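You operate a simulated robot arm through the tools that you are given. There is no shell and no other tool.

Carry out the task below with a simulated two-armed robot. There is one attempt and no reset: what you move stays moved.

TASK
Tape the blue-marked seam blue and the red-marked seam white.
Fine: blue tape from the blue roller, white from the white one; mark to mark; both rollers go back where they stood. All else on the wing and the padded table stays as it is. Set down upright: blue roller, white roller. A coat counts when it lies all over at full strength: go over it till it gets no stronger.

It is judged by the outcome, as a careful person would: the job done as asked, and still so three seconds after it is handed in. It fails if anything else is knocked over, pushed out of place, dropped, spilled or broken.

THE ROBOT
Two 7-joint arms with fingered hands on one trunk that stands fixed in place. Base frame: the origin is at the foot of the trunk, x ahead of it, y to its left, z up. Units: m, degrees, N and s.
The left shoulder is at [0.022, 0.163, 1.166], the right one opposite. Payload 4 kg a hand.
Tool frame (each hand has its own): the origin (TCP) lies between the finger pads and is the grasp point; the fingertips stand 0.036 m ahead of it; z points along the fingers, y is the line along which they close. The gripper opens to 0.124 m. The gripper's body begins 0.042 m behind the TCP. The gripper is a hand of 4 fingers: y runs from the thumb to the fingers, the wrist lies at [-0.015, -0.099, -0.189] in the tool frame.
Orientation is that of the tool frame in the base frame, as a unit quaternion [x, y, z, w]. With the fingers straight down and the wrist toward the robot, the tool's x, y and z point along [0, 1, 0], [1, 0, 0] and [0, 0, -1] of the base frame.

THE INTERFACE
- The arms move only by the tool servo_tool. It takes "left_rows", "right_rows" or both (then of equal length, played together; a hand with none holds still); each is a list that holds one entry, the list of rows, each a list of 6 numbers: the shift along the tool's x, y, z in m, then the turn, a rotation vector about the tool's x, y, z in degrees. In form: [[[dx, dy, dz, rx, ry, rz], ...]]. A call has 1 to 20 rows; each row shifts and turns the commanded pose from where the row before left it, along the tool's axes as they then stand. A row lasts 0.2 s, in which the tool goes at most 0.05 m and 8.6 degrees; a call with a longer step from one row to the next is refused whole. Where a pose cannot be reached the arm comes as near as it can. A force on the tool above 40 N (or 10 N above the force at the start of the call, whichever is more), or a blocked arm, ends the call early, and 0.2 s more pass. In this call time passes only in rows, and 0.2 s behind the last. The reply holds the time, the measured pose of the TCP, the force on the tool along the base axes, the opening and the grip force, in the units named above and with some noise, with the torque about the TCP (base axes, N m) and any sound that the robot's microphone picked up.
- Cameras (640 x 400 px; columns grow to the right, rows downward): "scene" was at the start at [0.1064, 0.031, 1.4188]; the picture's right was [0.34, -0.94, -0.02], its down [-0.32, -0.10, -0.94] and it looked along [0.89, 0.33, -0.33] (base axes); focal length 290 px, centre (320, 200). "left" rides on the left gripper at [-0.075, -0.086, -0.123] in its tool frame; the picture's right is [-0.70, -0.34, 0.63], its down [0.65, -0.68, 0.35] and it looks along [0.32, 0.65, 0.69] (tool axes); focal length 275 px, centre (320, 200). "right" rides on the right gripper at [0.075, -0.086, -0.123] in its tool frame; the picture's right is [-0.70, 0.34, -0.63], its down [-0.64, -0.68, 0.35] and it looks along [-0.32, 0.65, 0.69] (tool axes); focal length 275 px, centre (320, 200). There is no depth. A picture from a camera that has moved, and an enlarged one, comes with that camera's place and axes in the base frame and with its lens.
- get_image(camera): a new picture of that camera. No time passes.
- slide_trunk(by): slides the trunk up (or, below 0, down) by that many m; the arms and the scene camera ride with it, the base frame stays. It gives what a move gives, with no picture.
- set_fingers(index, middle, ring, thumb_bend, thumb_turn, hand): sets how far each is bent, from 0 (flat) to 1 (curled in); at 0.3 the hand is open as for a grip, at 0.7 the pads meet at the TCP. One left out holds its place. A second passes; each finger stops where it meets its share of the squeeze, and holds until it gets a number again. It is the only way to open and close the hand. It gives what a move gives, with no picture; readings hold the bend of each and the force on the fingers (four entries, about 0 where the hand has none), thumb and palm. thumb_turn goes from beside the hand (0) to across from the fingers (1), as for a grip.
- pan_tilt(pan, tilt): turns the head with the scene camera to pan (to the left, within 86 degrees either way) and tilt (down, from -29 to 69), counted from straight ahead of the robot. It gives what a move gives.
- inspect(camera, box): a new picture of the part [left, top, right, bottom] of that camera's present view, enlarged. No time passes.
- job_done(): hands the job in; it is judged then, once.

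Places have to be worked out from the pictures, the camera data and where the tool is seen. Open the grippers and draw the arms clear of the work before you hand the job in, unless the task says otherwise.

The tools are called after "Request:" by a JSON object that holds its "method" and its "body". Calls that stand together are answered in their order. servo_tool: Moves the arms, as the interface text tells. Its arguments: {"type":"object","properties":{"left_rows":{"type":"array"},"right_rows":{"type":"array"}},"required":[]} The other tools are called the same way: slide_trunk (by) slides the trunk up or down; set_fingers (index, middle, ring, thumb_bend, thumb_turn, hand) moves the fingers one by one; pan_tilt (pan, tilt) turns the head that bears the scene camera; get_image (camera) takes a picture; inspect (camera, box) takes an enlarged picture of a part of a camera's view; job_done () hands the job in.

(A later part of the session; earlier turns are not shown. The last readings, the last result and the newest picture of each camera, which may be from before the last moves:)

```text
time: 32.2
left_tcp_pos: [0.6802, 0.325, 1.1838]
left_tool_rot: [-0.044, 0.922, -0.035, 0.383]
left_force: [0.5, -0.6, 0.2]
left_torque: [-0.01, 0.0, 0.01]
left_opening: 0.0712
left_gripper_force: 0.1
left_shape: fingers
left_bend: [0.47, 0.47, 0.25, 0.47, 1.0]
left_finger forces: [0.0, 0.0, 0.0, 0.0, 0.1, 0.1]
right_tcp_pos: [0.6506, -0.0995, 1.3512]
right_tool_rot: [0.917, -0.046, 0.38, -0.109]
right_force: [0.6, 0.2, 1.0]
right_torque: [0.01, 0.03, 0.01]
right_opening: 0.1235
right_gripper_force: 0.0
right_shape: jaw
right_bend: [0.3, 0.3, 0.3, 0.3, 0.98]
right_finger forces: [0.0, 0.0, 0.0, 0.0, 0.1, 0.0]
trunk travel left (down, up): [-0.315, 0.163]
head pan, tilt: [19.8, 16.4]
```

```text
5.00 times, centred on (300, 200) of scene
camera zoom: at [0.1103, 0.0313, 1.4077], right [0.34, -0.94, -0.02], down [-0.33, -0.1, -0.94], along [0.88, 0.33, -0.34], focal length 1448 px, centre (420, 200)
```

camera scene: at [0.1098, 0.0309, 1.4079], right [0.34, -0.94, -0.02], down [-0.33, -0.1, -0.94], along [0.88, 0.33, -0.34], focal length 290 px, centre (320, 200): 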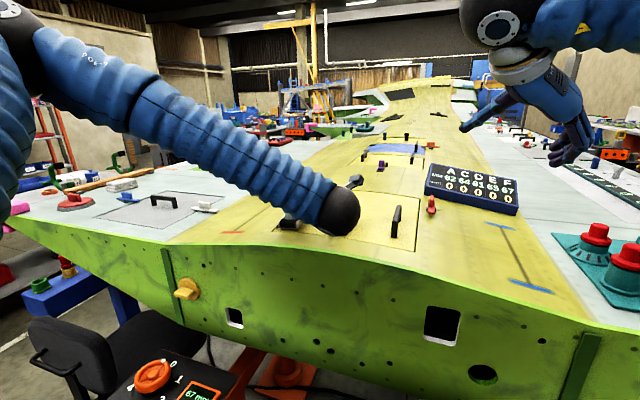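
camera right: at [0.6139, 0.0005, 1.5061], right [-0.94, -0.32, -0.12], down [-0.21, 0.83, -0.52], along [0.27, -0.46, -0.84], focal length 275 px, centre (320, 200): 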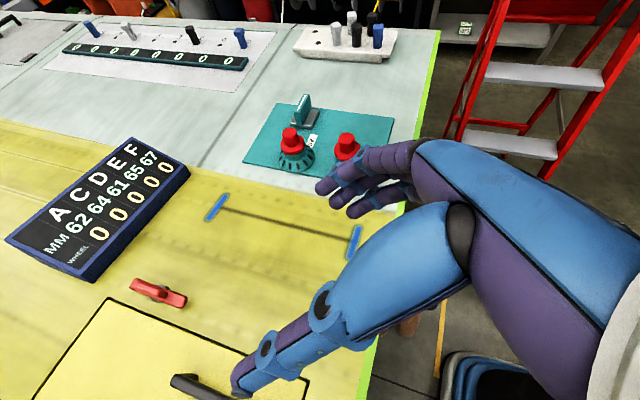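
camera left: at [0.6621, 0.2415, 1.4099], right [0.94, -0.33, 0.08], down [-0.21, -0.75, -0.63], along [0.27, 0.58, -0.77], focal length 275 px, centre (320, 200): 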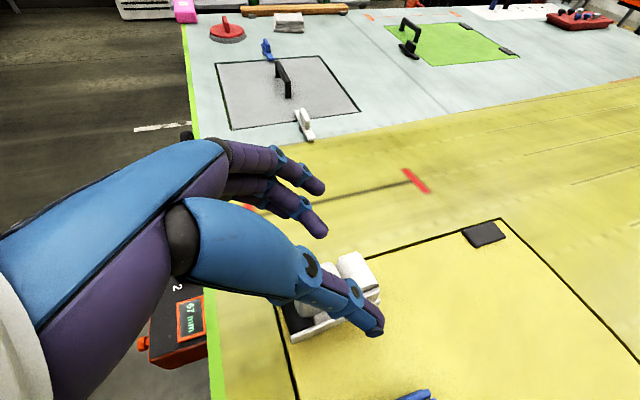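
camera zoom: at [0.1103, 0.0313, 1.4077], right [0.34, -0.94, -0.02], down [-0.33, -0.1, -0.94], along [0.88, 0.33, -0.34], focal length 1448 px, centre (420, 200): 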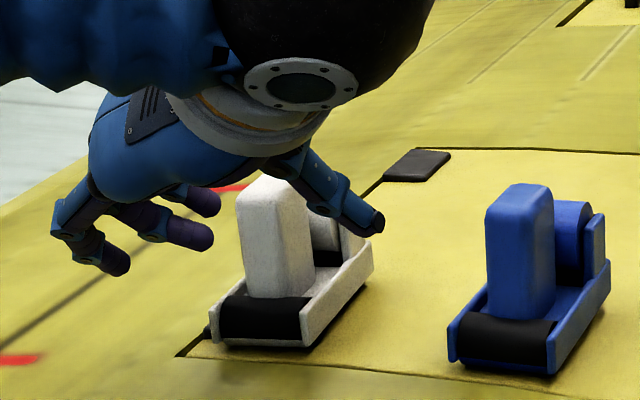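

Good alignment: index/middle on the left, thumb on the right, tips short of the spool. I close in steps, first to just before contact.

Request:
{"method": "set_fingers", "body": {"hand": "left", "index": 0.58, "middle": 0.58, "thumb_bend": 0.58}}

Request:
{"method": "inspect", "body": {"camera": "left", "box": [240, 160, 440, 380]}}

Request:
{"method": "inspect", "body": {"camera": "scene", "box": [250, 160, 350, 240]}}

```text
time: 33.2
left_tcp_pos: [0.6795, 0.323, 1.1847]
left_tool_rot: [-0.043, 0.922, -0.033, 0.383]
left_force: [0.9, 0.1, 0.7]
left_torque: [0.01, 0.0, -0.02]
left_opening: 0.0409
left_gripper_force: 0.3
left_shape: fingers
left_bend: [0.57, 0.57, 0.25, 0.57, 1.0]
left_finger forces: [0.2, 0.1, 0.0, 0.0, 0.1, 0.0]
right_tcp_pos: [0.65, -0.1, 1.3512]
right_tool_rot: [0.918, -0.046, 0.38, -0.109]
right_force: [-0.1, 0.1, -0.4]
right_torque: [0.02, 0.02, 0.03]
right_opening: 0.1238
right_gripper_force: 0.0
right_shape: jaw
right_bend: [0.3, 0.3, 0.3, 0.3, 0.98]
right_finger forces: [0.0, 0.1, 0.0, 0.0, 0.1, 0.1]
trunk travel left (down, up): [-0.315, 0.163]
head pan, tilt: [19.8, 16.4]
```

```text
1.82 times, centred on (340, 270) of left
camera zoom: at [0.6494, 0.25, 1.3322], right [0.96, -0.28, 0.08], down [-0.17, -0.76, -0.63], along [0.24, 0.59, -0.77], focal length 500 px, centre (284, 73)
```

zoom: 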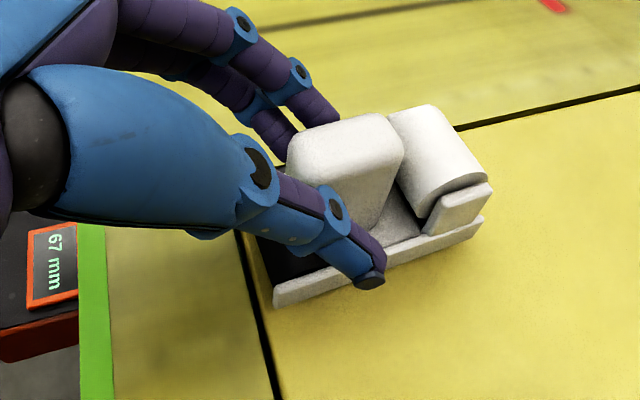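

```text
5.00 times, centred on (300, 200) of scene
camera zoom: at [0.1098, 0.0309, 1.4079], right [0.34, -0.94, -0.02], down [-0.33, -0.1, -0.94], along [0.88, 0.33, -0.34], focal length 1448 px, centre (420, 200)
```

zoom: 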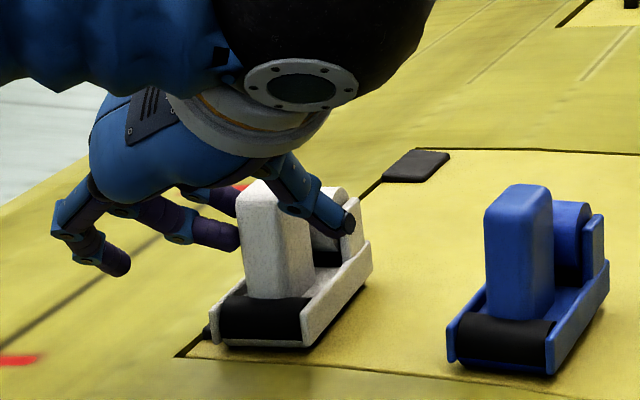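

The left fingers are just touching while the thumb still has a gap, so the handle lies ~5 mm to the +y side. I shift the hand 5 mm left and close further.

Request:
{"method": "servo_tool", "body": {"left_rows": [[[-0.0005, 0.005, -0.0002, 0, 0, 0]]]}}

Request:
{"method": "set_fingers", "body": {"hand": "left", "index": 0.61, "middle": 0.61, "thumb_bend": 0.61}}

Request:
{"method": "inspect", "body": {"camera": "left", "box": [240, 160, 440, 380]}}

Request:
{"method": "inspect", "body": {"camera": "scene", "box": [250, 160, 350, 240]}}

```text
time: 33.6
left_tcp_pos: [0.6808, 0.3284, 1.1827]
left_tool_rot: [-0.043, 0.922, -0.035, 0.383]
left_force: [0.4, 0.0, -0.8]
left_torque: [0.01, -0.02, 0.0]
left_opening: 0.0406
left_gripper_force: 0.0
left_shape: fingers
left_bend: [0.57, 0.57, 0.25, 0.57, 1.0]
left_finger forces: [0.0, 0.0, 0.1, 0.0, 0.0, 0.0]
right_tcp_pos: [0.6492, -0.0999, 1.3504]
right_tool_rot: [0.917, -0.045, 0.38, -0.109]
right_force: [-0.7, 0.6, 0.4]
right_torque: [-0.01, -0.01, 0.02]
right_opening: 0.1238
right_gripper_force: 0.1
right_shape: jaw
right_bend: [0.3, 0.3, 0.3, 0.3, 0.98]
right_finger forces: [0.0, 0.1, 0.0, 0.0, 0.0, 0.0]
trunk travel left (down, up): [-0.315, 0.163]
head pan, tilt: [19.8, 16.4]
```

```text
time: 34.6
left_tcp_pos: [0.6805, 0.3282, 1.1828]
left_tool_rot: [-0.042, 0.922, -0.034, 0.383]
left_force: [-0.9, 0.4, 1.2]
left_torque: [0.04, -0.01, 0.03]
left_opening: 0.0319
left_gripper_force: 1.8
left_shape: fingers
left_bend: [0.6, 0.6, 0.25, 0.61, 1.0]
left_finger forces: [1.0, 1.0, 0.1, 0.0, 1.9, 0.0]
right_tcp_pos: [0.6495, -0.1005, 1.3504]
right_tool_rot: [0.917, -0.045, 0.381, -0.108]
right_force: [0.6, 0.5, 0.3]
right_torque: [-0.03, 0.0, 0.03]
right_opening: 0.1237
right_gripper_force: 0.0
right_shape: jaw
right_bend: [0.3, 0.3, 0.3, 0.3, 0.98]
right_finger forces: [0.0, 0.0, 0.0, 0.1, 0.0, 0.0]
trunk travel left (down, up): [-0.315, 0.163]
head pan, tilt: [19.8, 16.4]
```

```text
1.82 times, centred on (340, 270) of left
camera zoom: at [0.649, 0.2549, 1.3322], right [0.96, -0.28, 0.08], down [-0.17, -0.76, -0.63], along [0.24, 0.59, -0.77], focal length 500 px, centre (284, 73)
```

zoom: 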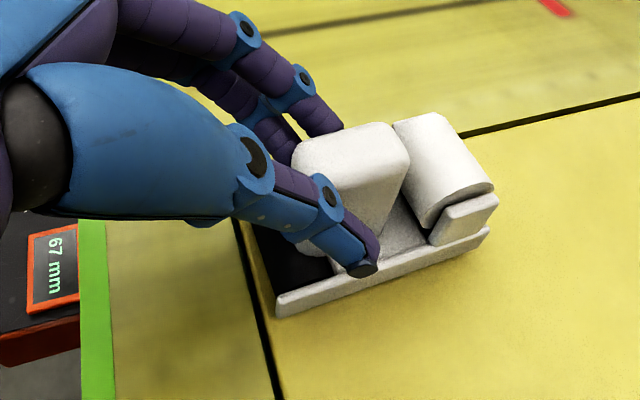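

```text
5.00 times, centred on (300, 200) of scene
camera zoom: at [0.1098, 0.0309, 1.4079], right [0.34, -0.94, -0.02], down [-0.33, -0.1, -0.94], along [0.88, 0.33, -0.34], focal length 1448 px, centre (420, 200)
```

zoom: 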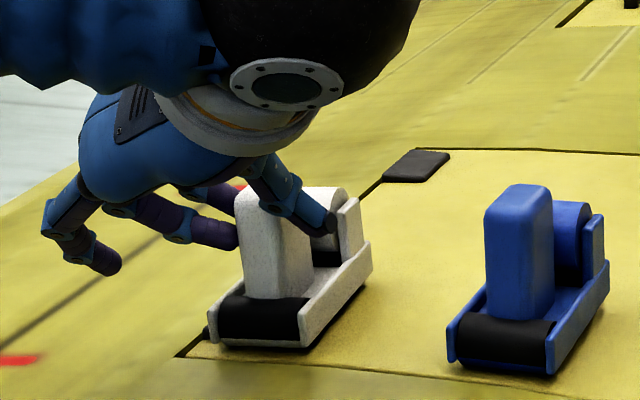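

Balanced light contact: index 1.0 N, middle 1.0 N, thumb 1.9 N, and the roller stays upright. I tighten.

Request:
{"method": "set_fingers", "body": {"hand": "left", "index": 0.66, "middle": 0.66, "thumb_bend": 0.66}}

Request:
{"method": "inspect", "body": {"camera": "left", "box": [240, 160, 440, 380]}}

Request:
{"method": "inspect", "body": {"camera": "scene", "box": [250, 160, 350, 240]}}

```text
time: 35.6
left_tcp_pos: [0.6792, 0.3284, 1.1847]
left_tool_rot: [-0.042, 0.922, -0.034, 0.383]
left_force: [-0.9, 1.1, 1.8]
left_torque: [0.15, 0.01, 0.1]
left_opening: 0.0294
left_gripper_force: 9.0
left_shape: fingers
left_bend: [0.62, 0.62, 0.25, 0.63, 1.0]
left_finger forces: [4.6, 4.9, 0.0, 0.1, 7.8, 0.0]
right_tcp_pos: [0.6492, -0.1003, 1.3515]
right_tool_rot: [0.917, -0.045, 0.38, -0.11]
right_force: [-0.1, -0.3, 0.5]
right_torque: [-0.01, -0.02, 0.0]
right_opening: 0.1238
right_gripper_force: 0.0
right_shape: jaw
right_bend: [0.3, 0.3, 0.3, 0.3, 0.98]
right_finger forces: [0.1, 0.1, 0.0, 0.0, 0.1, 0.0]
trunk travel left (down, up): [-0.315, 0.163]
head pan, tilt: [19.8, 16.4]
```

```text
1.82 times, centred on (340, 270) of left
camera zoom: at [0.6489, 0.255, 1.3323], right [0.96, -0.28, 0.08], down [-0.17, -0.76, -0.63], along [0.24, 0.59, -0.77], focal length 500 px, centre (284, 73)
```

zoom: 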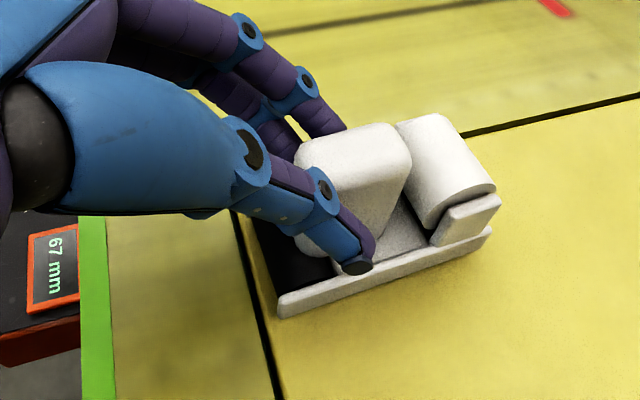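

```text
5.00 times, centred on (300, 200) of scene
camera zoom: at [0.1097, 0.031, 1.4079], right [0.34, -0.94, -0.02], down [-0.33, -0.1, -0.94], along [0.88, 0.33, -0.34], focal length 1448 px, centre (420, 200)
```

zoom: 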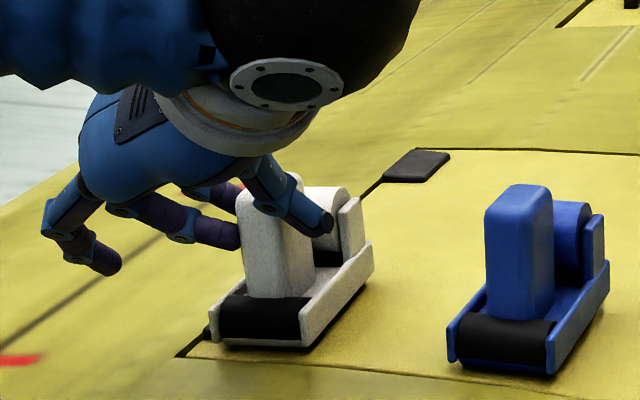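

Upright and firm at ~9 N. A little more squeeze, then I lift it clear by 5 cm.

Request:
{"method": "set_fingers", "body": {"hand": "left", "index": 0.7, "middle": 0.7, "thumb_bend": 0.7}}

Request:
{"method": "servo_tool", "body": {"left_rows": [[[-0.0071, -0.001, -0.0071, 0, 0, 0], [-0.0142, -0.002, -0.0142, 0, 0, 0], [-0.0142, -0.002, -0.0142, 0, 0, 0]]]}}

Request:
{"method": "inspect", "body": {"camera": "left", "box": [240, 160, 440, 380]}}

Request:
{"method": "inspect", "body": {"camera": "scene", "box": [250, 140, 350, 240]}}

```text
time: 36.6
left_tcp_pos: [0.6781, 0.3274, 1.1835]
left_tool_rot: [-0.043, 0.922, -0.034, 0.383]
left_force: [-0.5, 0.8, 4.8]
left_torque: [0.28, -0.07, 0.11]
left_opening: 0.0273
left_gripper_force: 15.9
left_shape: fingers
left_bend: [0.62, 0.63, 0.25, 0.65, 1.0]
left_finger forces: [7.9, 8.7, 0.0, 0.0, 15.4, 0.0]
right_tcp_pos: [0.6499, -0.1007, 1.3514]
right_tool_rot: [0.917, -0.045, 0.381, -0.109]
right_force: [-0.4, -0.5, -0.9]
right_torque: [0.01, 0.05, 0.0]
right_opening: 0.1236
right_gripper_force: 0.1
right_shape: jaw
right_bend: [0.3, 0.3, 0.3, 0.3, 0.98]
right_finger forces: [0.0, 0.0, 0.0, 0.1, 0.0, 0.0]
trunk travel left (down, up): [-0.315, 0.163]
head pan, tilt: [19.8, 16.4]
```

```text
time: 37.4
left_tcp_pos: [0.6784, 0.3279, 1.2343]
left_tool_rot: [-0.043, 0.923, -0.034, 0.381]
left_force: [0.5, 0.0, -1.1]
left_torque: [0.02, 0.07, -0.04]
left_opening: 0.0229
left_gripper_force: 16.0
left_shape: fingers
left_bend: [0.64, 0.64, 0.25, 0.66, 1.0]
left_finger forces: [7.7, 7.8, 0.0, 0.1, 16.4, 0.0]
right_tcp_pos: [0.6498, -0.1011, 1.3508]
right_tool_rot: [0.917, -0.045, 0.38, -0.108]
right_force: [-0.5, 0.0, -0.6]
right_torque: [-0.01, 0.02, 0.03]
right_opening: 0.1237
right_gripper_force: 0.0
right_shape: jaw
right_bend: [0.3, 0.3, 0.3, 0.3, 0.98]
right_finger forces: [0.0, 0.0, 0.0, 0.0, 0.0, 0.0]
trunk travel left (down, up): [-0.315, 0.163]
head pan, tilt: [19.8, 16.4]
```

```text
1.82 times, centred on (340, 270) of left
camera zoom: at [0.6491, 0.2551, 1.3825], right [0.96, -0.28, 0.08], down [-0.17, -0.76, -0.63], along [0.23, 0.59, -0.77], focal length 500 px, centre (284, 73)
```

zoom: 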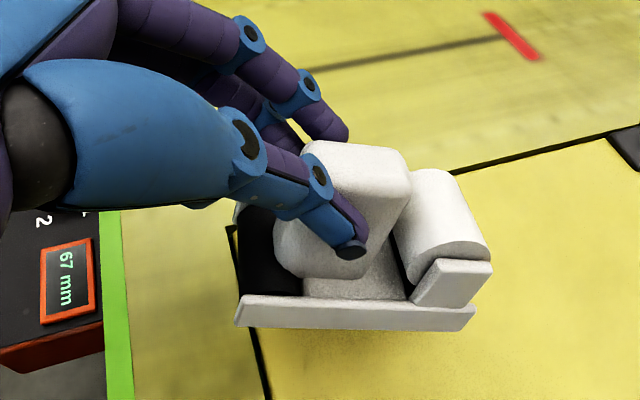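

```text
4.00 times, centred on (300, 190) of scene
camera zoom: at [0.1096, 0.0306, 1.4079], right [0.34, -0.94, -0.02], down [-0.33, -0.1, -0.94], along [0.88, 0.33, -0.34], focal length 1158 px, centre (400, 240)
```

zoom: 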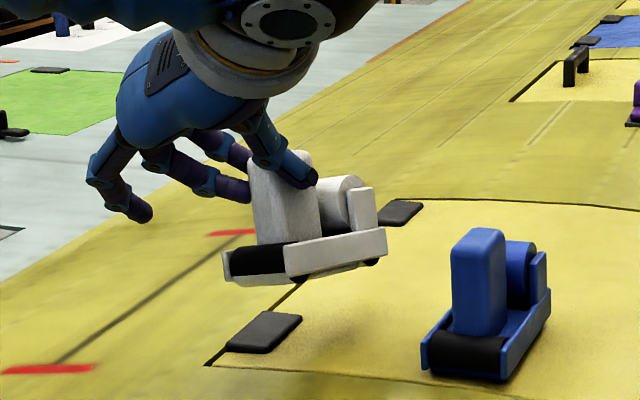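

The lift worked, but the roller turned in the grip (yaw ≈ −13°, rear ≈ 9° low). It is held at 16 N, so I'll look closely to measure its attitude and compensate with the hand.

Request:
{"method": "inspect", "body": {"camera": "scene", "box": [295, 170, 355, 215]}}

Request:
{"method": "inspect", "body": {"camera": "left", "box": [300, 210, 430, 310]}}

Request:
{"method": "get_image", "body": {"camera": "right"}}

```text
8.89 times, centred on (325, 192) of scene
camera zoom: at [0.1096, 0.0306, 1.4079], right [0.34, -0.94, -0.02], down [-0.33, -0.1, -0.94], along [0.88, 0.33, -0.34], focal length 2574 px, centre (276, 267)
```

zoom: 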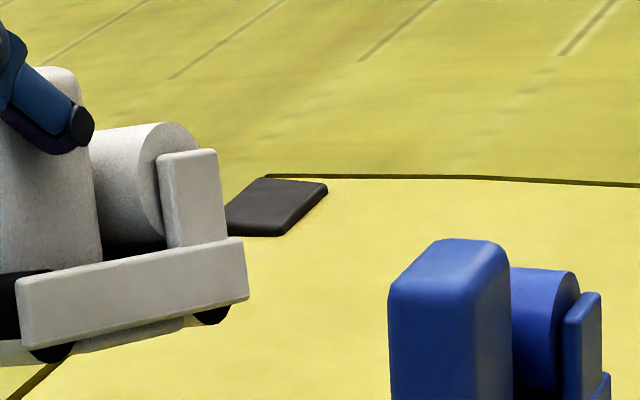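

```text
4.00 times, centred on (365, 260) of left
camera zoom: at [0.6491, 0.2551, 1.3825], right [0.96, -0.28, 0.08], down [-0.17, -0.76, -0.63], along [0.23, 0.59, -0.77], focal length 1101 px, centre (140, -40)
```

zoom: 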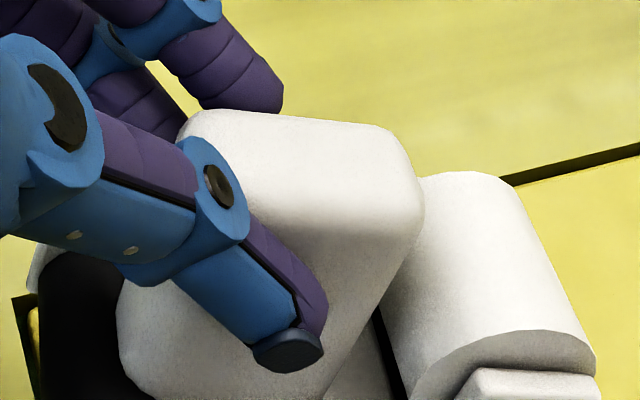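

```text
taken
camera right: at [0.6152, -0.0486, 1.506], right [-0.94, -0.32, -0.12], down [-0.21, 0.83, -0.52], along [0.27, -0.46, -0.84], focal length 275 px, centre (320, 200)
```

right: 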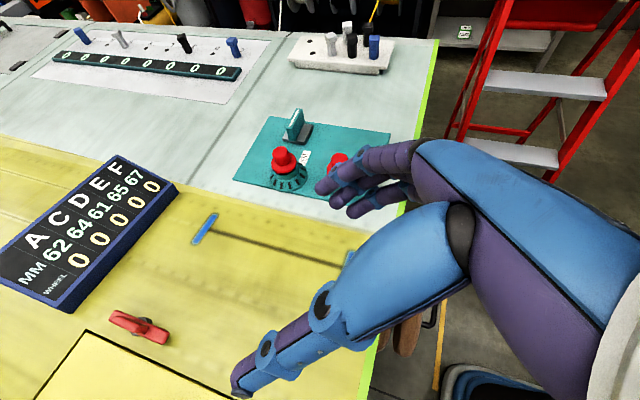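

I need the roll as well, so I zoom in on the roller's front end.

Request:
{"method": "inspect", "body": {"camera": "scene", "box": [265, 165, 325, 210]}}

```text
8.89 times, centred on (295, 188) of scene
camera zoom: at [0.1096, 0.0306, 1.4079], right [0.34, -0.94, -0.02], down [-0.33, -0.1, -0.94], along [0.88, 0.33, -0.34], focal length 2574 px, centre (542, 311)
```

zoom: 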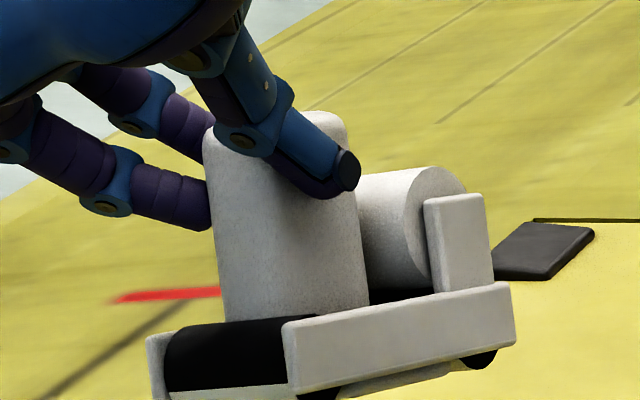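

Measured attitude: yaw ≈ −13.5°, rear ≈ 8.6° low, leaning ≈ 7° to +y. I carry it over above the red seam's near end while turning the hand so the roller should come level with the seam's slope and direction.

Request:
{"method": "servo_tool", "body": {"left_rows": [[[-0.0052, 0.0375, -0.007, 0, 0, 0], [-0.0052, 0.0375, -0.007, 0, 0, 0], [-0.0052, 0.0375, -0.007, 0, 0, 0], [-0.0052, 0.0375, -0.007, 0, 0, 0], [0, 0, 0, -2.83, -4.82, -6.1], [0, 0, 0, -2.83, -4.82, -6.1]]]}}

Request:
{"method": "get_image", "body": {"camera": "left"}}

Request:
{"method": "get_image", "body": {"camera": "scene"}}

```text
time: 38.8
left_tcp_pos: [0.6659, 0.4854, 1.2496]
left_tool_rot: [-0.164, 0.878, -0.025, 0.449]
left_force: [-1.9, 1.6, -3.9]
left_torque: [0.02, 0.15, -0.03]
left_opening: 0.0218
left_gripper_force: 14.4
left_shape: fingers
left_bend: [0.64, 0.64, 0.25, 0.66, 1.0]
left_finger forces: [6.8, 8.2, 0.0, 0.0, 14.2, 0.0]
right_tcp_pos: [0.6484, -0.0953, 1.3514]
right_tool_rot: [0.917, -0.043, 0.38, -0.108]
right_force: [-0.4, 1.0, 0.6]
right_torque: [-0.03, 0.03, -0.03]
right_opening: 0.1239
right_gripper_force: 0.1
right_shape: jaw
right_bend: [0.3, 0.3, 0.3, 0.3, 0.98]
right_finger forces: [0.1, 0.1, 0.0, 0.1, 0.0, 0.0]
trunk travel left (down, up): [-0.315, 0.163]
head pan, tilt: [19.8, 16.4]
```

```text
taken
camera left: at [0.6314, 0.4153, 1.3994], right [0.97, -0.04, 0.23], down [0.11, -0.81, -0.58], along [0.21, 0.58, -0.78], focal length 275 px, centre (320, 200)
```

left: 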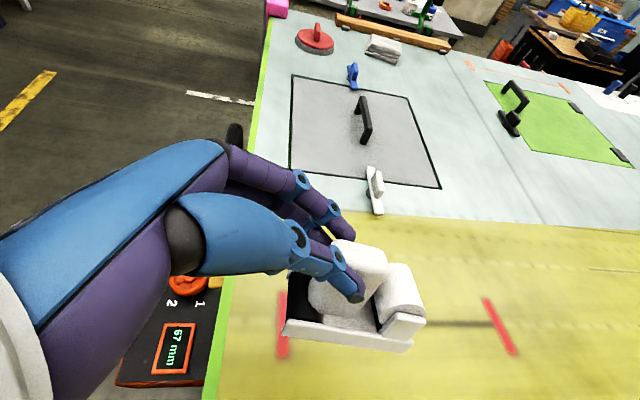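

```text
taken
camera scene: at [0.1102, 0.0346, 1.4074], right [0.34, -0.94, -0.02], down [-0.33, -0.1, -0.94], along [0.88, 0.32, -0.34], focal length 290 px, centre (320, 200)
```

scene: 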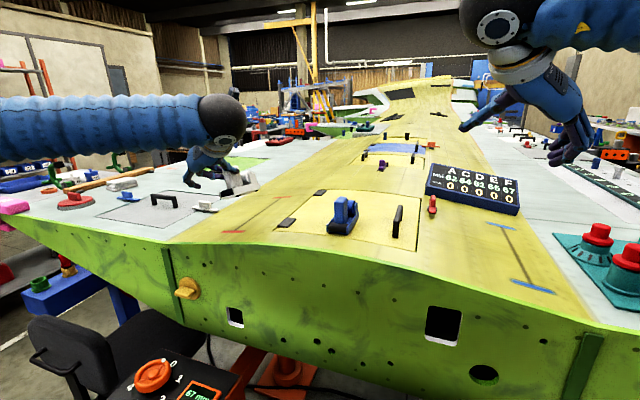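

I check the roller's attitude again over the red seam with enlarged views from both cameras.

Request:
{"method": "inspect", "body": {"camera": "left", "box": [260, 220, 440, 360]}}

Request:
{"method": "inspect", "body": {"camera": "scene", "box": [180, 140, 280, 220]}}

```text
2.86 times, centred on (350, 290) of left
camera zoom: at [0.6314, 0.4153, 1.3994], right [0.97, -0.04, 0.23], down [0.11, -0.81, -0.58], along [0.21, 0.58, -0.78], focal length 786 px, centre (234, -57)
```

zoom: 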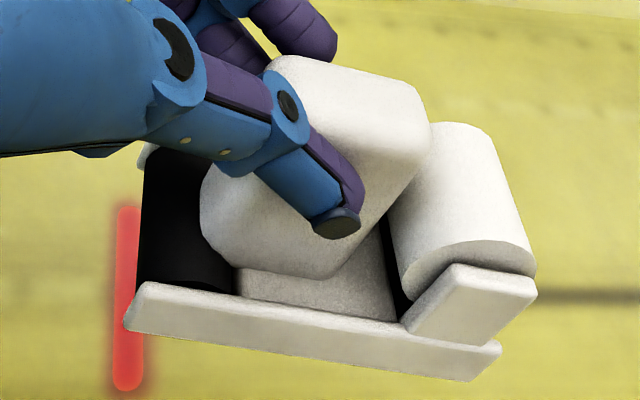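

```text
5.00 times, centred on (230, 180) of scene
camera zoom: at [0.1102, 0.0346, 1.4074], right [0.34, -0.94, -0.02], down [-0.33, -0.1, -0.94], along [0.88, 0.32, -0.34], focal length 1448 px, centre (770, 300)
```

zoom: 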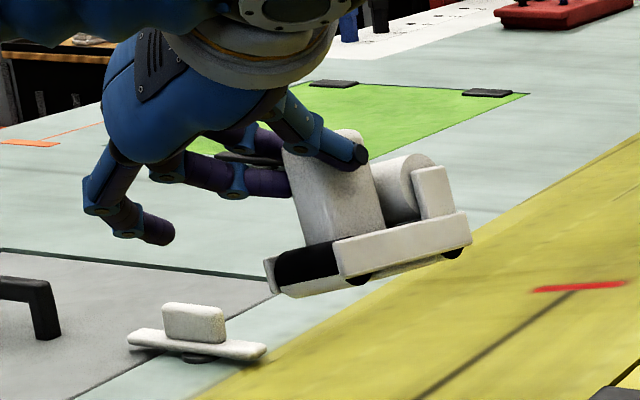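

The roller slipped ~8° in the grip during the move (yaw now ≈ −6°, rear ≈ 6° low). I squeeze harder to stop this.

Request:
{"method": "set_fingers", "body": {"hand": "left", "index": 0.78, "middle": 0.78, "thumb_bend": 0.78}}

Request:
{"method": "inspect", "body": {"camera": "left", "box": [260, 220, 440, 360]}}

Request:
{"method": "inspect", "body": {"camera": "scene", "box": [180, 140, 280, 220]}}

```text
time: 39.8
left_tcp_pos: [0.6667, 0.4817, 1.253]
left_tool_rot: [-0.162, 0.878, -0.027, 0.45]
left_force: [-0.1, 0.1, -1.2]
left_torque: [0.0, 0.13, -0.05]
left_opening: 0.0208
left_gripper_force: 24.2
left_shape: fingers
left_bend: [0.63, 0.63, 0.25, 0.66, 1.0]
left_finger forces: [13.2, 11.6, 0.1, 0.0, 24.2, 0.0]
right_tcp_pos: [0.6497, -0.0994, 1.3501]
right_tool_rot: [0.918, -0.044, 0.38, -0.108]
right_force: [0.2, -0.1, 0.4]
right_torque: [0.0, 0.0, 0.0]
right_opening: 0.1235
right_gripper_force: 0.0
right_shape: jaw
right_bend: [0.3, 0.3, 0.3, 0.3, 0.98]
right_finger forces: [0.0, 0.1, 0.0, 0.1, 0.0, 0.0]
trunk travel left (down, up): [-0.315, 0.163]
head pan, tilt: [19.8, 16.4]
```

```text
2.86 times, centred on (350, 290) of left
camera zoom: at [0.6315, 0.4109, 1.4024], right [0.97, -0.04, 0.23], down [0.1, -0.81, -0.58], along [0.21, 0.59, -0.78], focal length 786 px, centre (234, -57)
```

zoom: 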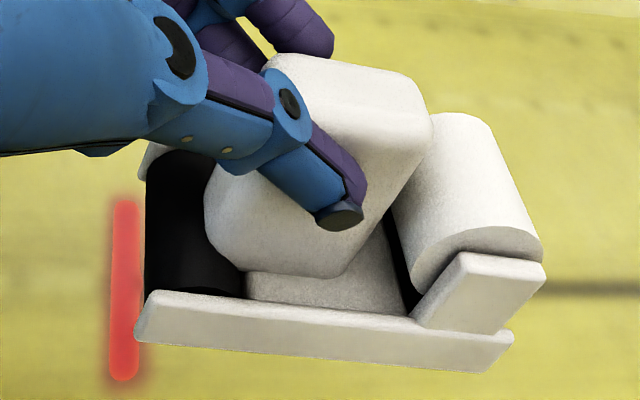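

```text
5.00 times, centred on (230, 180) of scene
camera zoom: at [0.1101, 0.0315, 1.4078], right [0.34, -0.94, -0.02], down [-0.33, -0.1, -0.94], along [0.88, 0.32, -0.34], focal length 1448 px, centre (770, 300)
```

zoom: 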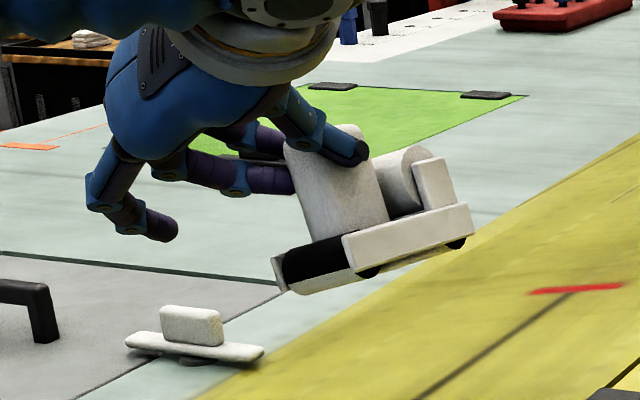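

With the harder squeeze (24 N) the roller sits: lean ≈ 19° to +y, rear ≈ 6.5° low, yaw ≈ −4°. I correct the hand slowly by that difference to match the seam slope (≈11.5°).

Request:
{"method": "servo_tool", "body": {"left_rows": [[[0, 0, 0, -1.27, -2.24, 0.9], [0, 0, 0, -1.27, -2.24, 0.9], [0, 0, 0, -1.27, -2.24, 0.9], [0, 0, 0, -1.27, -2.24, 0.9], [0, 0, 0, 0, 0, 0]]]}}

Request:
{"method": "inspect", "body": {"camera": "left", "box": [260, 220, 440, 360]}}

Request:
{"method": "inspect", "body": {"camera": "scene", "box": [180, 140, 280, 220]}}

```text
time: 41.0
left_tcp_pos: [0.6669, 0.4807, 1.2532]
left_tool_rot: [-0.155, 0.844, 0.039, 0.511]
left_force: [-0.1, -1.0, -1.1]
left_torque: [-0.04, 0.1, -0.01]
left_opening: 0.0206
left_gripper_force: 24.2
left_shape: fingers
left_bend: [0.63, 0.63, 0.25, 0.66, 1.0]
left_finger forces: [13.1, 11.4, 0.1, 0.0, 24.3, 0.0]
right_tcp_pos: [0.6503, -0.1007, 1.3518]
right_tool_rot: [0.917, -0.046, 0.381, -0.109]
right_force: [0.2, 0.4, -1.1]
right_torque: [0.0, 0.04, -0.02]
right_opening: 0.1238
right_gripper_force: 0.2
right_shape: jaw
right_bend: [0.3, 0.3, 0.3, 0.3, 0.98]
right_finger forces: [0.0, 0.0, 0.0, 0.0, 0.0, 0.1]
trunk travel left (down, up): [-0.315, 0.163]
head pan, tilt: [19.8, 16.4]
```

```text
2.86 times, centred on (350, 290) of left
camera zoom: at [0.62, 0.3887, 1.3868], right [0.94, -0.02, 0.34], down [0.22, -0.71, -0.67], along [0.26, 0.7, -0.66], focal length 786 px, centre (234, -57)
```

zoom: 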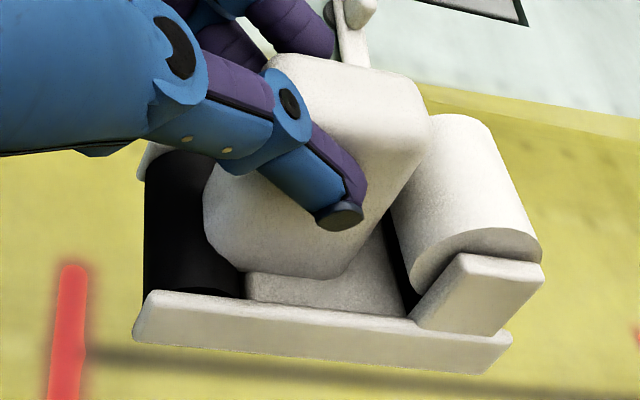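

```text
5.00 times, centred on (230, 180) of scene
camera zoom: at [0.1096, 0.0309, 1.4079], right [0.34, -0.94, -0.02], down [-0.33, -0.1, -0.94], along [0.88, 0.33, -0.34], focal length 1448 px, centre (770, 300)
```

zoom: 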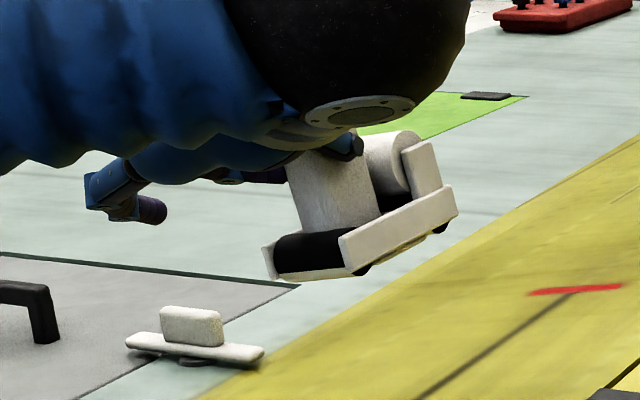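

The roller stayed fixed in the hand and now measures lean ≈ 10.5°, yaw ≈ 0°, pitch ≈ 0°, aligned with the seam line in the hand view. I lower it slowly to about 1.5 cm above the near red mark, shifting the drum over the mark.

Request:
{"method": "servo_tool", "body": {"left_rows": [[[0.012, 0.00245, 0.0037, 0, 0, 0], [0.012, 0.00245, 0.0037, 0, 0, 0], [0.012, 0.00245, 0.0037, 0, 0, 0], [0.012, 0.00245, 0.0037, 0, 0, 0], [0.012, 0.00245, 0.0037, 0, 0, 0], [0.012, 0.00245, 0.0037, 0, 0, 0], [0, 0, 0, 0, 0, 0]]]}}

Request:
{"method": "inspect", "body": {"camera": "left", "box": [250, 220, 450, 370]}}

Request:
{"method": "inspect", "body": {"camera": "scene", "box": [190, 160, 290, 240]}}

```text
time: 42.6
left_tcp_pos: [0.6516, 0.4855, 1.1798]
left_tool_rot: [-0.153, 0.846, 0.04, 0.509]
left_force: [-0.1, -0.4, -1.8]
left_torque: [0.0, 0.1, -0.01]
left_opening: 0.0208
left_gripper_force: 24.3
left_shape: fingers
left_bend: [0.63, 0.63, 0.25, 0.66, 1.0]
left_finger forces: [13.1, 11.5, 0.0, 0.0, 24.2, 0.0]
right_tcp_pos: [0.6506, -0.1004, 1.351]
right_tool_rot: [0.918, -0.045, 0.38, -0.109]
right_force: [0.4, -0.4, 0.2]
right_torque: [0.03, 0.04, 0.02]
right_opening: 0.1237
right_gripper_force: 0.1
right_shape: jaw
right_bend: [0.3, 0.3, 0.3, 0.3, 0.98]
right_finger forces: [0.1, 0.0, 0.0, 0.0, 0.0, 0.1]
trunk travel left (down, up): [-0.315, 0.163]
head pan, tilt: [19.8, 16.4]
```

```text
2.67 times, centred on (350, 295) of left
camera zoom: at [0.6046, 0.3917, 1.3129], right [0.94, -0.03, 0.34], down [0.22, -0.71, -0.67], along [0.26, 0.7, -0.66], focal length 734 px, centre (240, -53)
```

zoom: 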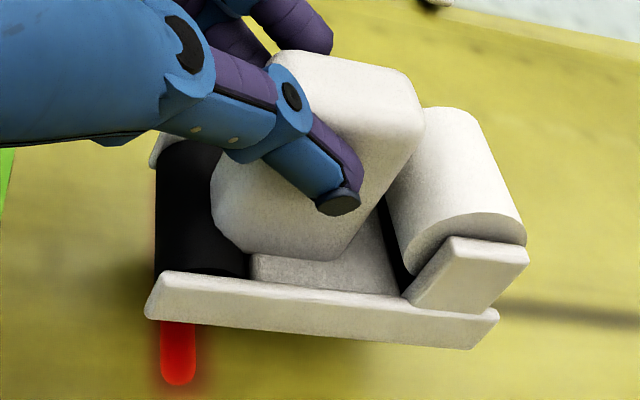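

```text
5.00 times, centred on (240, 200) of scene
camera zoom: at [0.11, 0.0308, 1.4079], right [0.34, -0.94, -0.02], down [-0.33, -0.1, -0.94], along [0.88, 0.33, -0.34], focal length 1448 px, centre (720, 200)
```

zoom: 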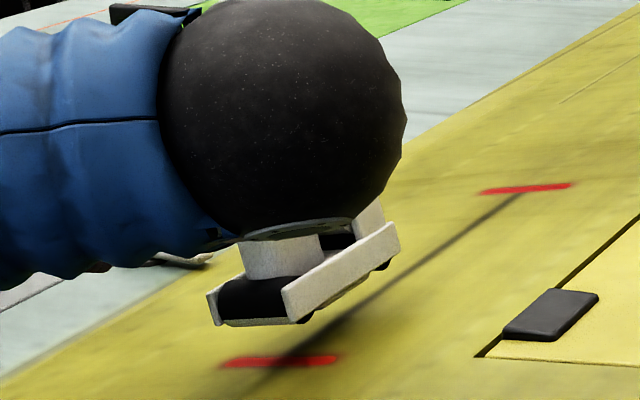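

Drum sits over the near red mark (drum ≈ (0.670, 0.485), about 17 mm above the wing) and the roller's lean matches the slope. I lower 12 mm, then creep down to contact.

Request:
{"method": "servo_tool", "body": {"left_rows": [[[0.00525, 0.00055, 0.00285, 0, 0, 0], [0.00525, 0.00055, 0.00285, 0, 0, 0], [0, 0, 0, 0, 0, 0]]]}}

Request:
{"method": "inspect", "body": {"camera": "left", "box": [250, 220, 450, 370]}}

Request:
{"method": "inspect", "body": {"camera": "scene", "box": [190, 170, 290, 250]}}

```text
time: 43.4
left_tcp_pos: [0.6507, 0.4894, 1.1739]
left_tool_rot: [-0.152, 0.846, 0.04, 0.51]
left_force: [-0.1, 0.1, -2.1]
left_torque: [-0.06, 0.11, -0.02]
left_opening: 0.0206
left_gripper_force: 24.7
left_shape: fingers
left_bend: [0.63, 0.63, 0.25, 0.66, 1.0]
left_finger forces: [13.0, 11.5, 0.1, 0.0, 24.2, 0.0]
left hand out of reach, approached as far as the arm can: row 1, 2
right_tcp_pos: [0.6498, -0.0996, 1.3524]
right_tool_rot: [0.917, -0.045, 0.381, -0.108]
right_force: [0.2, -0.5, -0.3]
right_torque: [-0.03, 0.01, 0.0]
right_opening: 0.1232
right_gripper_force: 0.1
right_shape: jaw
right_bend: [0.3, 0.3, 0.3, 0.3, 0.98]
right_finger forces: [0.0, 0.0, 0.1, 0.0, 0.0, 0.1]
trunk travel left (down, up): [-0.315, 0.163]
head pan, tilt: [19.8, 16.4]
```

```text
2.67 times, centred on (350, 295) of left
camera zoom: at [0.6047, 0.3975, 1.3063], right [0.94, -0.03, 0.33], down [0.22, -0.71, -0.67], along [0.26, 0.7, -0.66], focal length 734 px, centre (240, -53)
```

zoom: 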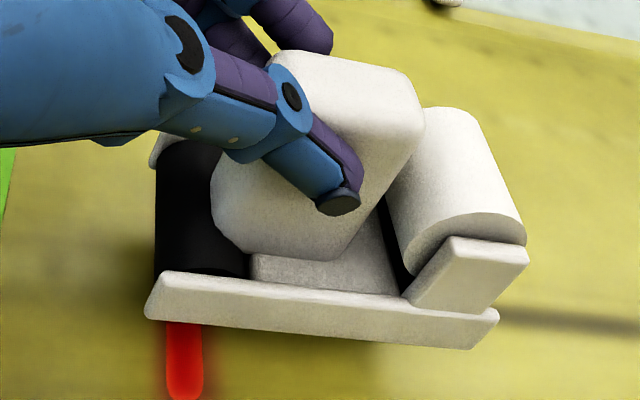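

```text
5.00 times, centred on (240, 210) of scene
camera zoom: at [0.11, 0.0311, 1.4078], right [0.34, -0.94, -0.02], down [-0.33, -0.1, -0.94], along [0.88, 0.33, -0.34], focal length 1448 px, centre (720, 150)
```

zoom: 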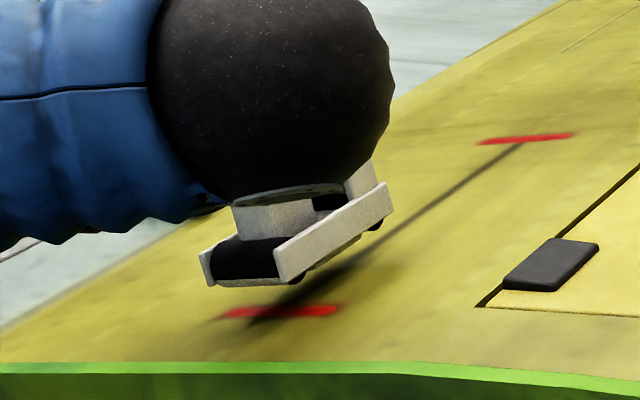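

The arm hit its lower limit here before touching (still ~1 cm up). I raise the hand 10 cm and lower the trunk by the same amount to gain room.

Request:
{"method": "servo_tool", "body": {"left_rows": [[[-0.0174, -0.0027, -0.0095, 0, 0, 0], [-0.0174, -0.0027, -0.0095, 0, 0, 0], [-0.0174, -0.0027, -0.0095, 0, 0, 0], [-0.0174, -0.0027, -0.0095, 0, 0, 0], [-0.0174, -0.0027, -0.0095, 0, 0, 0]]]}}

Request:
{"method": "slide_trunk", "body": {"by": -0.09}}

Request:
{"method": "inspect", "body": {"camera": "left", "box": [250, 220, 450, 370]}}

Request:
{"method": "get_image", "body": {"camera": "scene"}}

```text
time: 44.6
left_tcp_pos: [0.6513, 0.4857, 1.2749]
left_tool_rot: [-0.156, 0.845, 0.04, 0.511]
left_force: [0.2, 0.1, -2.9]
left_torque: [0.01, 0.12, -0.01]
left_opening: 0.0206
left_gripper_force: 24.2
left_shape: fingers
left_bend: [0.63, 0.63, 0.25, 0.66, 1.0]
left_finger forces: [13.0, 11.4, 0.1, 0.1, 24.0, 0.0]
right_tcp_pos: [0.6495, -0.1005, 1.3507]
right_tool_rot: [0.917, -0.046, 0.38, -0.109]
right_force: [1.3, 0.1, 0.6]
right_torque: [-0.02, -0.01, 0.0]
right_opening: 0.1235
right_gripper_force: 0.1
right_shape: jaw
right_bend: [0.3, 0.3, 0.3, 0.3, 0.98]
right_finger forces: [0.0, 0.0, 0.0, 0.0, 0.0, 0.0]
trunk travel left (down, up): [-0.315, 0.163]
head pan, tilt: [19.8, 16.4]
```

```text
time: 45.9
left_tcp_pos: [0.6509, 0.4857, 1.1845]
left_tool_rot: [-0.155, 0.844, 0.04, 0.511]
left_force: [-0.2, 0.1, -1.4]
left_torque: [-0.02, 0.11, 0.0]
left_opening: 0.0205
left_gripper_force: 23.7
left_shape: fingers
left_bend: [0.63, 0.63, 0.25, 0.66, 1.0]
left_finger forces: [12.8, 11.5, 0.0, 0.1, 24.0, 0.1]
right_tcp_pos: [0.6481, -0.1007, 1.2613]
right_tool_rot: [0.917, -0.045, 0.381, -0.108]
right_force: [0.1, -0.3, 0.6]
right_torque: [0.0, -0.01, 0.0]
right_opening: 0.1236
right_gripper_force: 0.0
right_shape: jaw
right_bend: [0.3, 0.3, 0.3, 0.3, 0.98]
right_finger forces: [0.1, 0.0, 0.0, 0.0, 0.1, 0.0]
trunk travel left (down, up): [-0.225, 0.253]
head pan, tilt: [19.8, 16.4]
```

```text
2.67 times, centred on (350, 295) of left
camera zoom: at [0.6042, 0.3932, 1.3172], right [0.94, -0.02, 0.34], down [0.22, -0.71, -0.67], along [0.26, 0.7, -0.66], focal length 734 px, centre (240, -53)
```

zoom: 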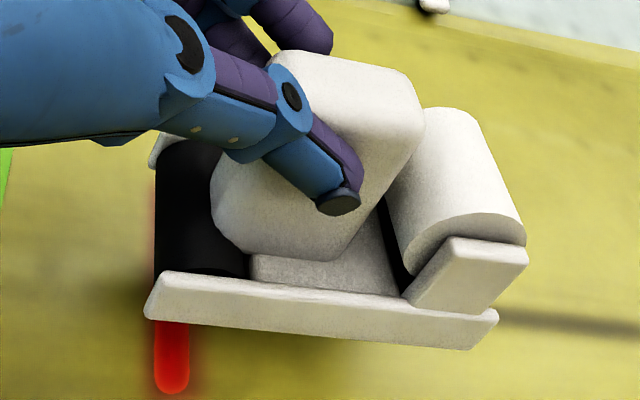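

```text
taken
camera scene: at [0.1492, 0.0309, 1.3052], right [0.33, -0.94, -0.05], down [-0.41, -0.1, -0.91], along [0.85, 0.33, -0.42], focal length 290 px, centre (320, 200)
```

scene: 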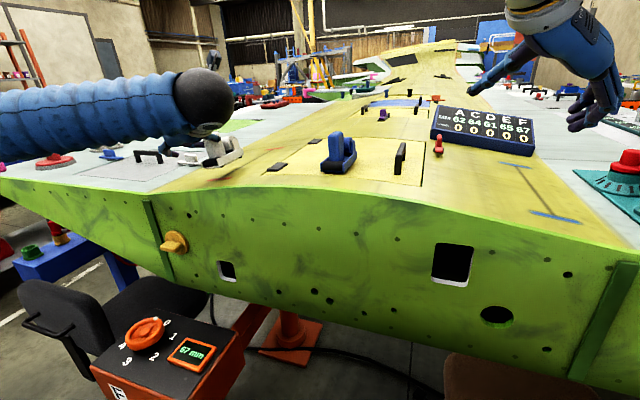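

Roller holds firm. I lower again: 14 mm, then check.

Request:
{"method": "servo_tool", "body": {"left_rows": [[[0.0061, 0.00065, 0.0033, 0, 0, 0], [0.0061, 0.00065, 0.0033, 0, 0, 0], [0, 0, 0, 0, 0, 0]]]}}

Request:
{"method": "inspect", "body": {"camera": "left", "box": [250, 220, 450, 370]}}

Request:
{"method": "inspect", "body": {"camera": "scene", "box": [170, 120, 270, 200]}}

```text
time: 46.7
left_tcp_pos: [0.6518, 0.4856, 1.168]
left_tool_rot: [-0.155, 0.845, 0.04, 0.511]
left_force: [-0.5, 0.2, -3.0]
left_torque: [0.03, 0.14, 0.01]
left_opening: 0.0207
left_gripper_force: 24.3
left_shape: fingers
left_bend: [0.63, 0.63, 0.25, 0.66, 1.0]
left_finger forces: [13.0, 11.3, 0.1, 0.0, 24.1, 0.0]
right_tcp_pos: [0.649, -0.0999, 1.2596]
right_tool_rot: [0.918, -0.046, 0.38, -0.108]
right_force: [-0.1, -0.4, -0.8]
right_torque: [-0.01, -0.01, 0.01]
right_opening: 0.1237
right_gripper_force: 0.1
right_shape: jaw
right_bend: [0.3, 0.3, 0.3, 0.3, 0.98]
right_finger forces: [0.0, 0.0, 0.0, 0.0, 0.0, 0.0]
trunk travel left (down, up): [-0.225, 0.253]
head pan, tilt: [19.8, 16.4]
```

```text
2.67 times, centred on (350, 295) of left
camera zoom: at [0.6057, 0.3932, 1.3017], right [0.94, -0.02, 0.34], down [0.22, -0.71, -0.67], along [0.26, 0.7, -0.66], focal length 734 px, centre (240, -53)
```

zoom: 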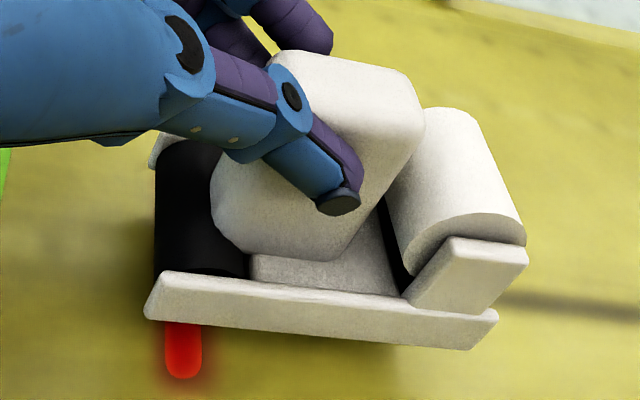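

```text
5.00 times, centred on (220, 160) of scene
camera zoom: at [0.1501, 0.031, 1.3048], right [0.33, -0.94, -0.05], down [-0.41, -0.1, -0.91], along [0.85, 0.33, -0.42], focal length 1448 px, centre (820, 400)
```

zoom: 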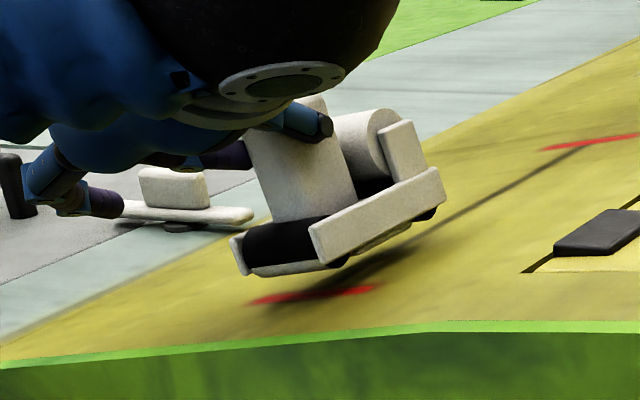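

Lean of the drum matches the mark line nicely; still ~1 cm up. I creep down in 2–3 mm steps.

Request:
{"method": "servo_tool", "body": {"left_rows": [[[0.0026, 0.0003, 0.0014, 0, 0, 0], [0.0026, 0.0003, 0.0014, 0, 0, 0], [0, 0, 0, 0, 0, 0]]]}}

Request:
{"method": "inspect", "body": {"camera": "scene", "box": [170, 120, 270, 200]}}

```text
time: 47.5
left_tcp_pos: [0.6525, 0.4861, 1.1625]
left_tool_rot: [-0.155, 0.845, 0.039, 0.511]
left_force: [-0.3, 0.6, -2.9]
left_torque: [-0.03, 0.09, 0.03]
left_opening: 0.0206
left_gripper_force: 24.6
left_shape: fingers
left_bend: [0.63, 0.63, 0.25, 0.66, 1.0]
left_finger forces: [12.9, 11.4, 0.0, 0.1, 24.0, 0.1]
right_tcp_pos: [0.6504, -0.1003, 1.2611]
right_tool_rot: [0.918, -0.045, 0.38, -0.109]
right_force: [-0.6, -0.6, 0.5]
right_torque: [0.01, 0.01, -0.01]
right_opening: 0.1235
right_gripper_force: 0.0
right_shape: jaw
right_bend: [0.3, 0.3, 0.3, 0.3, 0.98]
right_finger forces: [0.0, 0.1, 0.1, 0.0, 0.0, 0.0]
trunk travel left (down, up): [-0.225, 0.253]
head pan, tilt: [19.8, 16.4]
```

```text
5.00 times, centred on (220, 160) of scene
camera zoom: at [0.15, 0.031, 1.3048], right [0.33, -0.94, -0.05], down [-0.41, -0.1, -0.91], along [0.85, 0.33, -0.42], focal length 1448 px, centre (820, 400)
```

zoom: 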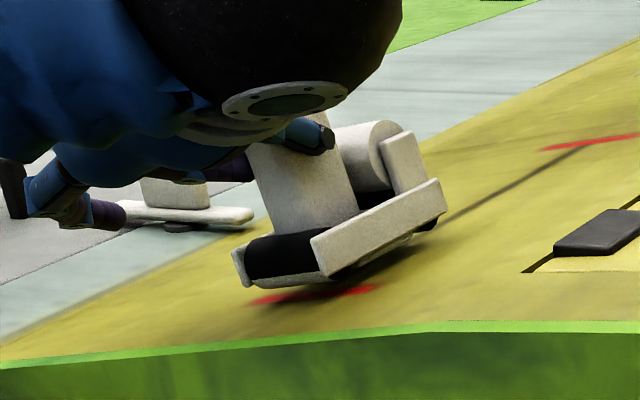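

Close to the surface now. Before touching I check the lateral alignment with an enlarged left-hand view of the rail, mark and seam.

Request:
{"method": "inspect", "body": {"camera": "left", "box": [280, 280, 380, 380]}}

Request:
{"method": "inspect", "body": {"camera": "scene", "box": [205, 150, 265, 195]}}

Request:
{"method": "inspect", "body": {"camera": "left", "box": [390, 290, 510, 370]}}

```text
4.00 times, centred on (330, 330) of left
camera zoom: at [0.6054, 0.3934, 1.2961], right [0.94, -0.02, 0.34], down [0.22, -0.71, -0.67], along [0.26, 0.7, -0.66], focal length 1101 px, centre (280, -320)
```

zoom: 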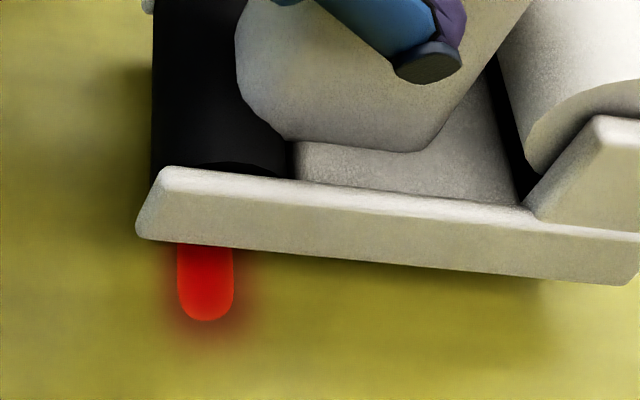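

```text
8.89 times, centred on (235, 172) of scene
camera zoom: at [0.15, 0.031, 1.3048], right [0.33, -0.94, -0.05], down [-0.41, -0.1, -0.91], along [0.85, 0.33, -0.42], focal length 2574 px, centre (1076, 444)
```

zoom: 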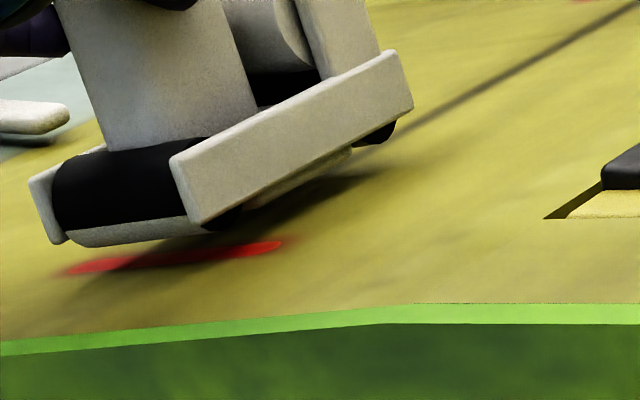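

```text
5.00 times, centred on (450, 330) of left
camera zoom: at [0.6054, 0.3934, 1.2961], right [0.94, -0.02, 0.34], down [0.22, -0.71, -0.67], along [0.26, 0.7, -0.66], focal length 1376 px, centre (-330, -450)
```

zoom: 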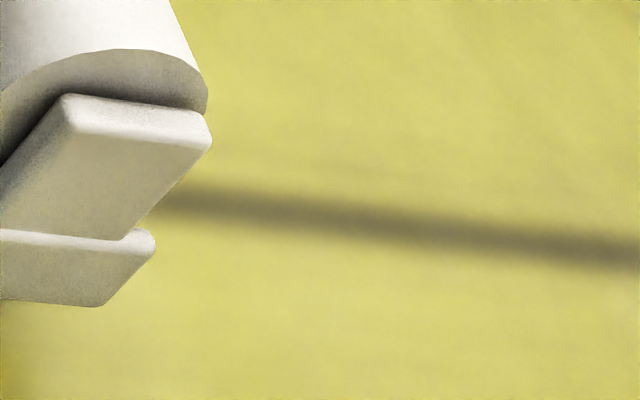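

Alignment is good: the drum bottom projects right onto the mark centre, about 5 mm above it. I creep down to contact.

Request:
{"method": "servo_tool", "body": {"left_rows": [[[0.0022, 0.0002, 0.0012, 0, 0, 0], [0.0022, 0.0002, 0.0012, 0, 0, 0], [0, 0, 0, 0, 0, 0]]]}}

Request:
{"method": "inspect", "body": {"camera": "scene", "box": [205, 150, 265, 195]}}

```text
time: 48.3
left_tcp_pos: [0.6521, 0.4859, 1.1584]
left_tool_rot: [-0.155, 0.845, 0.039, 0.511]
left_force: [0.5, 0.4, -1.5]
left_torque: [0.0, 0.13, -0.02]
left_opening: 0.0206
left_gripper_force: 24.1
left_shape: fingers
left_bend: [0.63, 0.63, 0.25, 0.66, 1.0]
left_finger forces: [12.9, 11.3, 0.0, 0.1, 24.1, 0.0]
right_tcp_pos: [0.6491, -0.1, 1.2615]
right_tool_rot: [0.917, -0.045, 0.38, -0.108]
right_force: [-1.1, -0.1, -0.6]
right_torque: [-0.02, -0.01, -0.02]
right_opening: 0.1236
right_gripper_force: 0.1
right_shape: jaw
right_bend: [0.3, 0.3, 0.3, 0.3, 0.98]
right_finger forces: [0.0, 0.0, 0.0, 0.0, 0.1, 0.0]
trunk travel left (down, up): [-0.225, 0.253]
head pan, tilt: [19.8, 16.4]
```

```text
8.89 times, centred on (235, 172) of scene
camera zoom: at [0.15, 0.0311, 1.3048], right [0.33, -0.94, -0.05], down [-0.41, -0.1, -0.91], along [0.85, 0.33, -0.42], focal length 2574 px, centre (1076, 444)
```

zoom: 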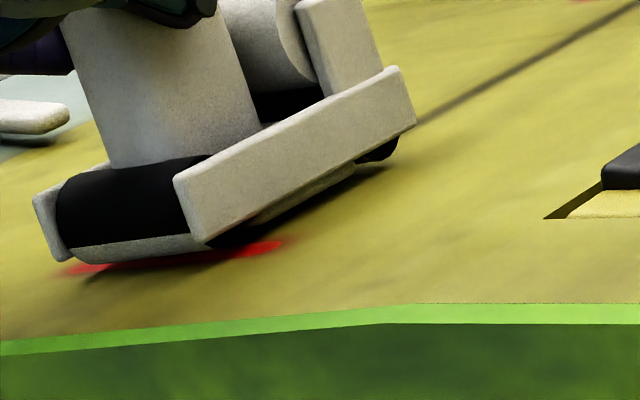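

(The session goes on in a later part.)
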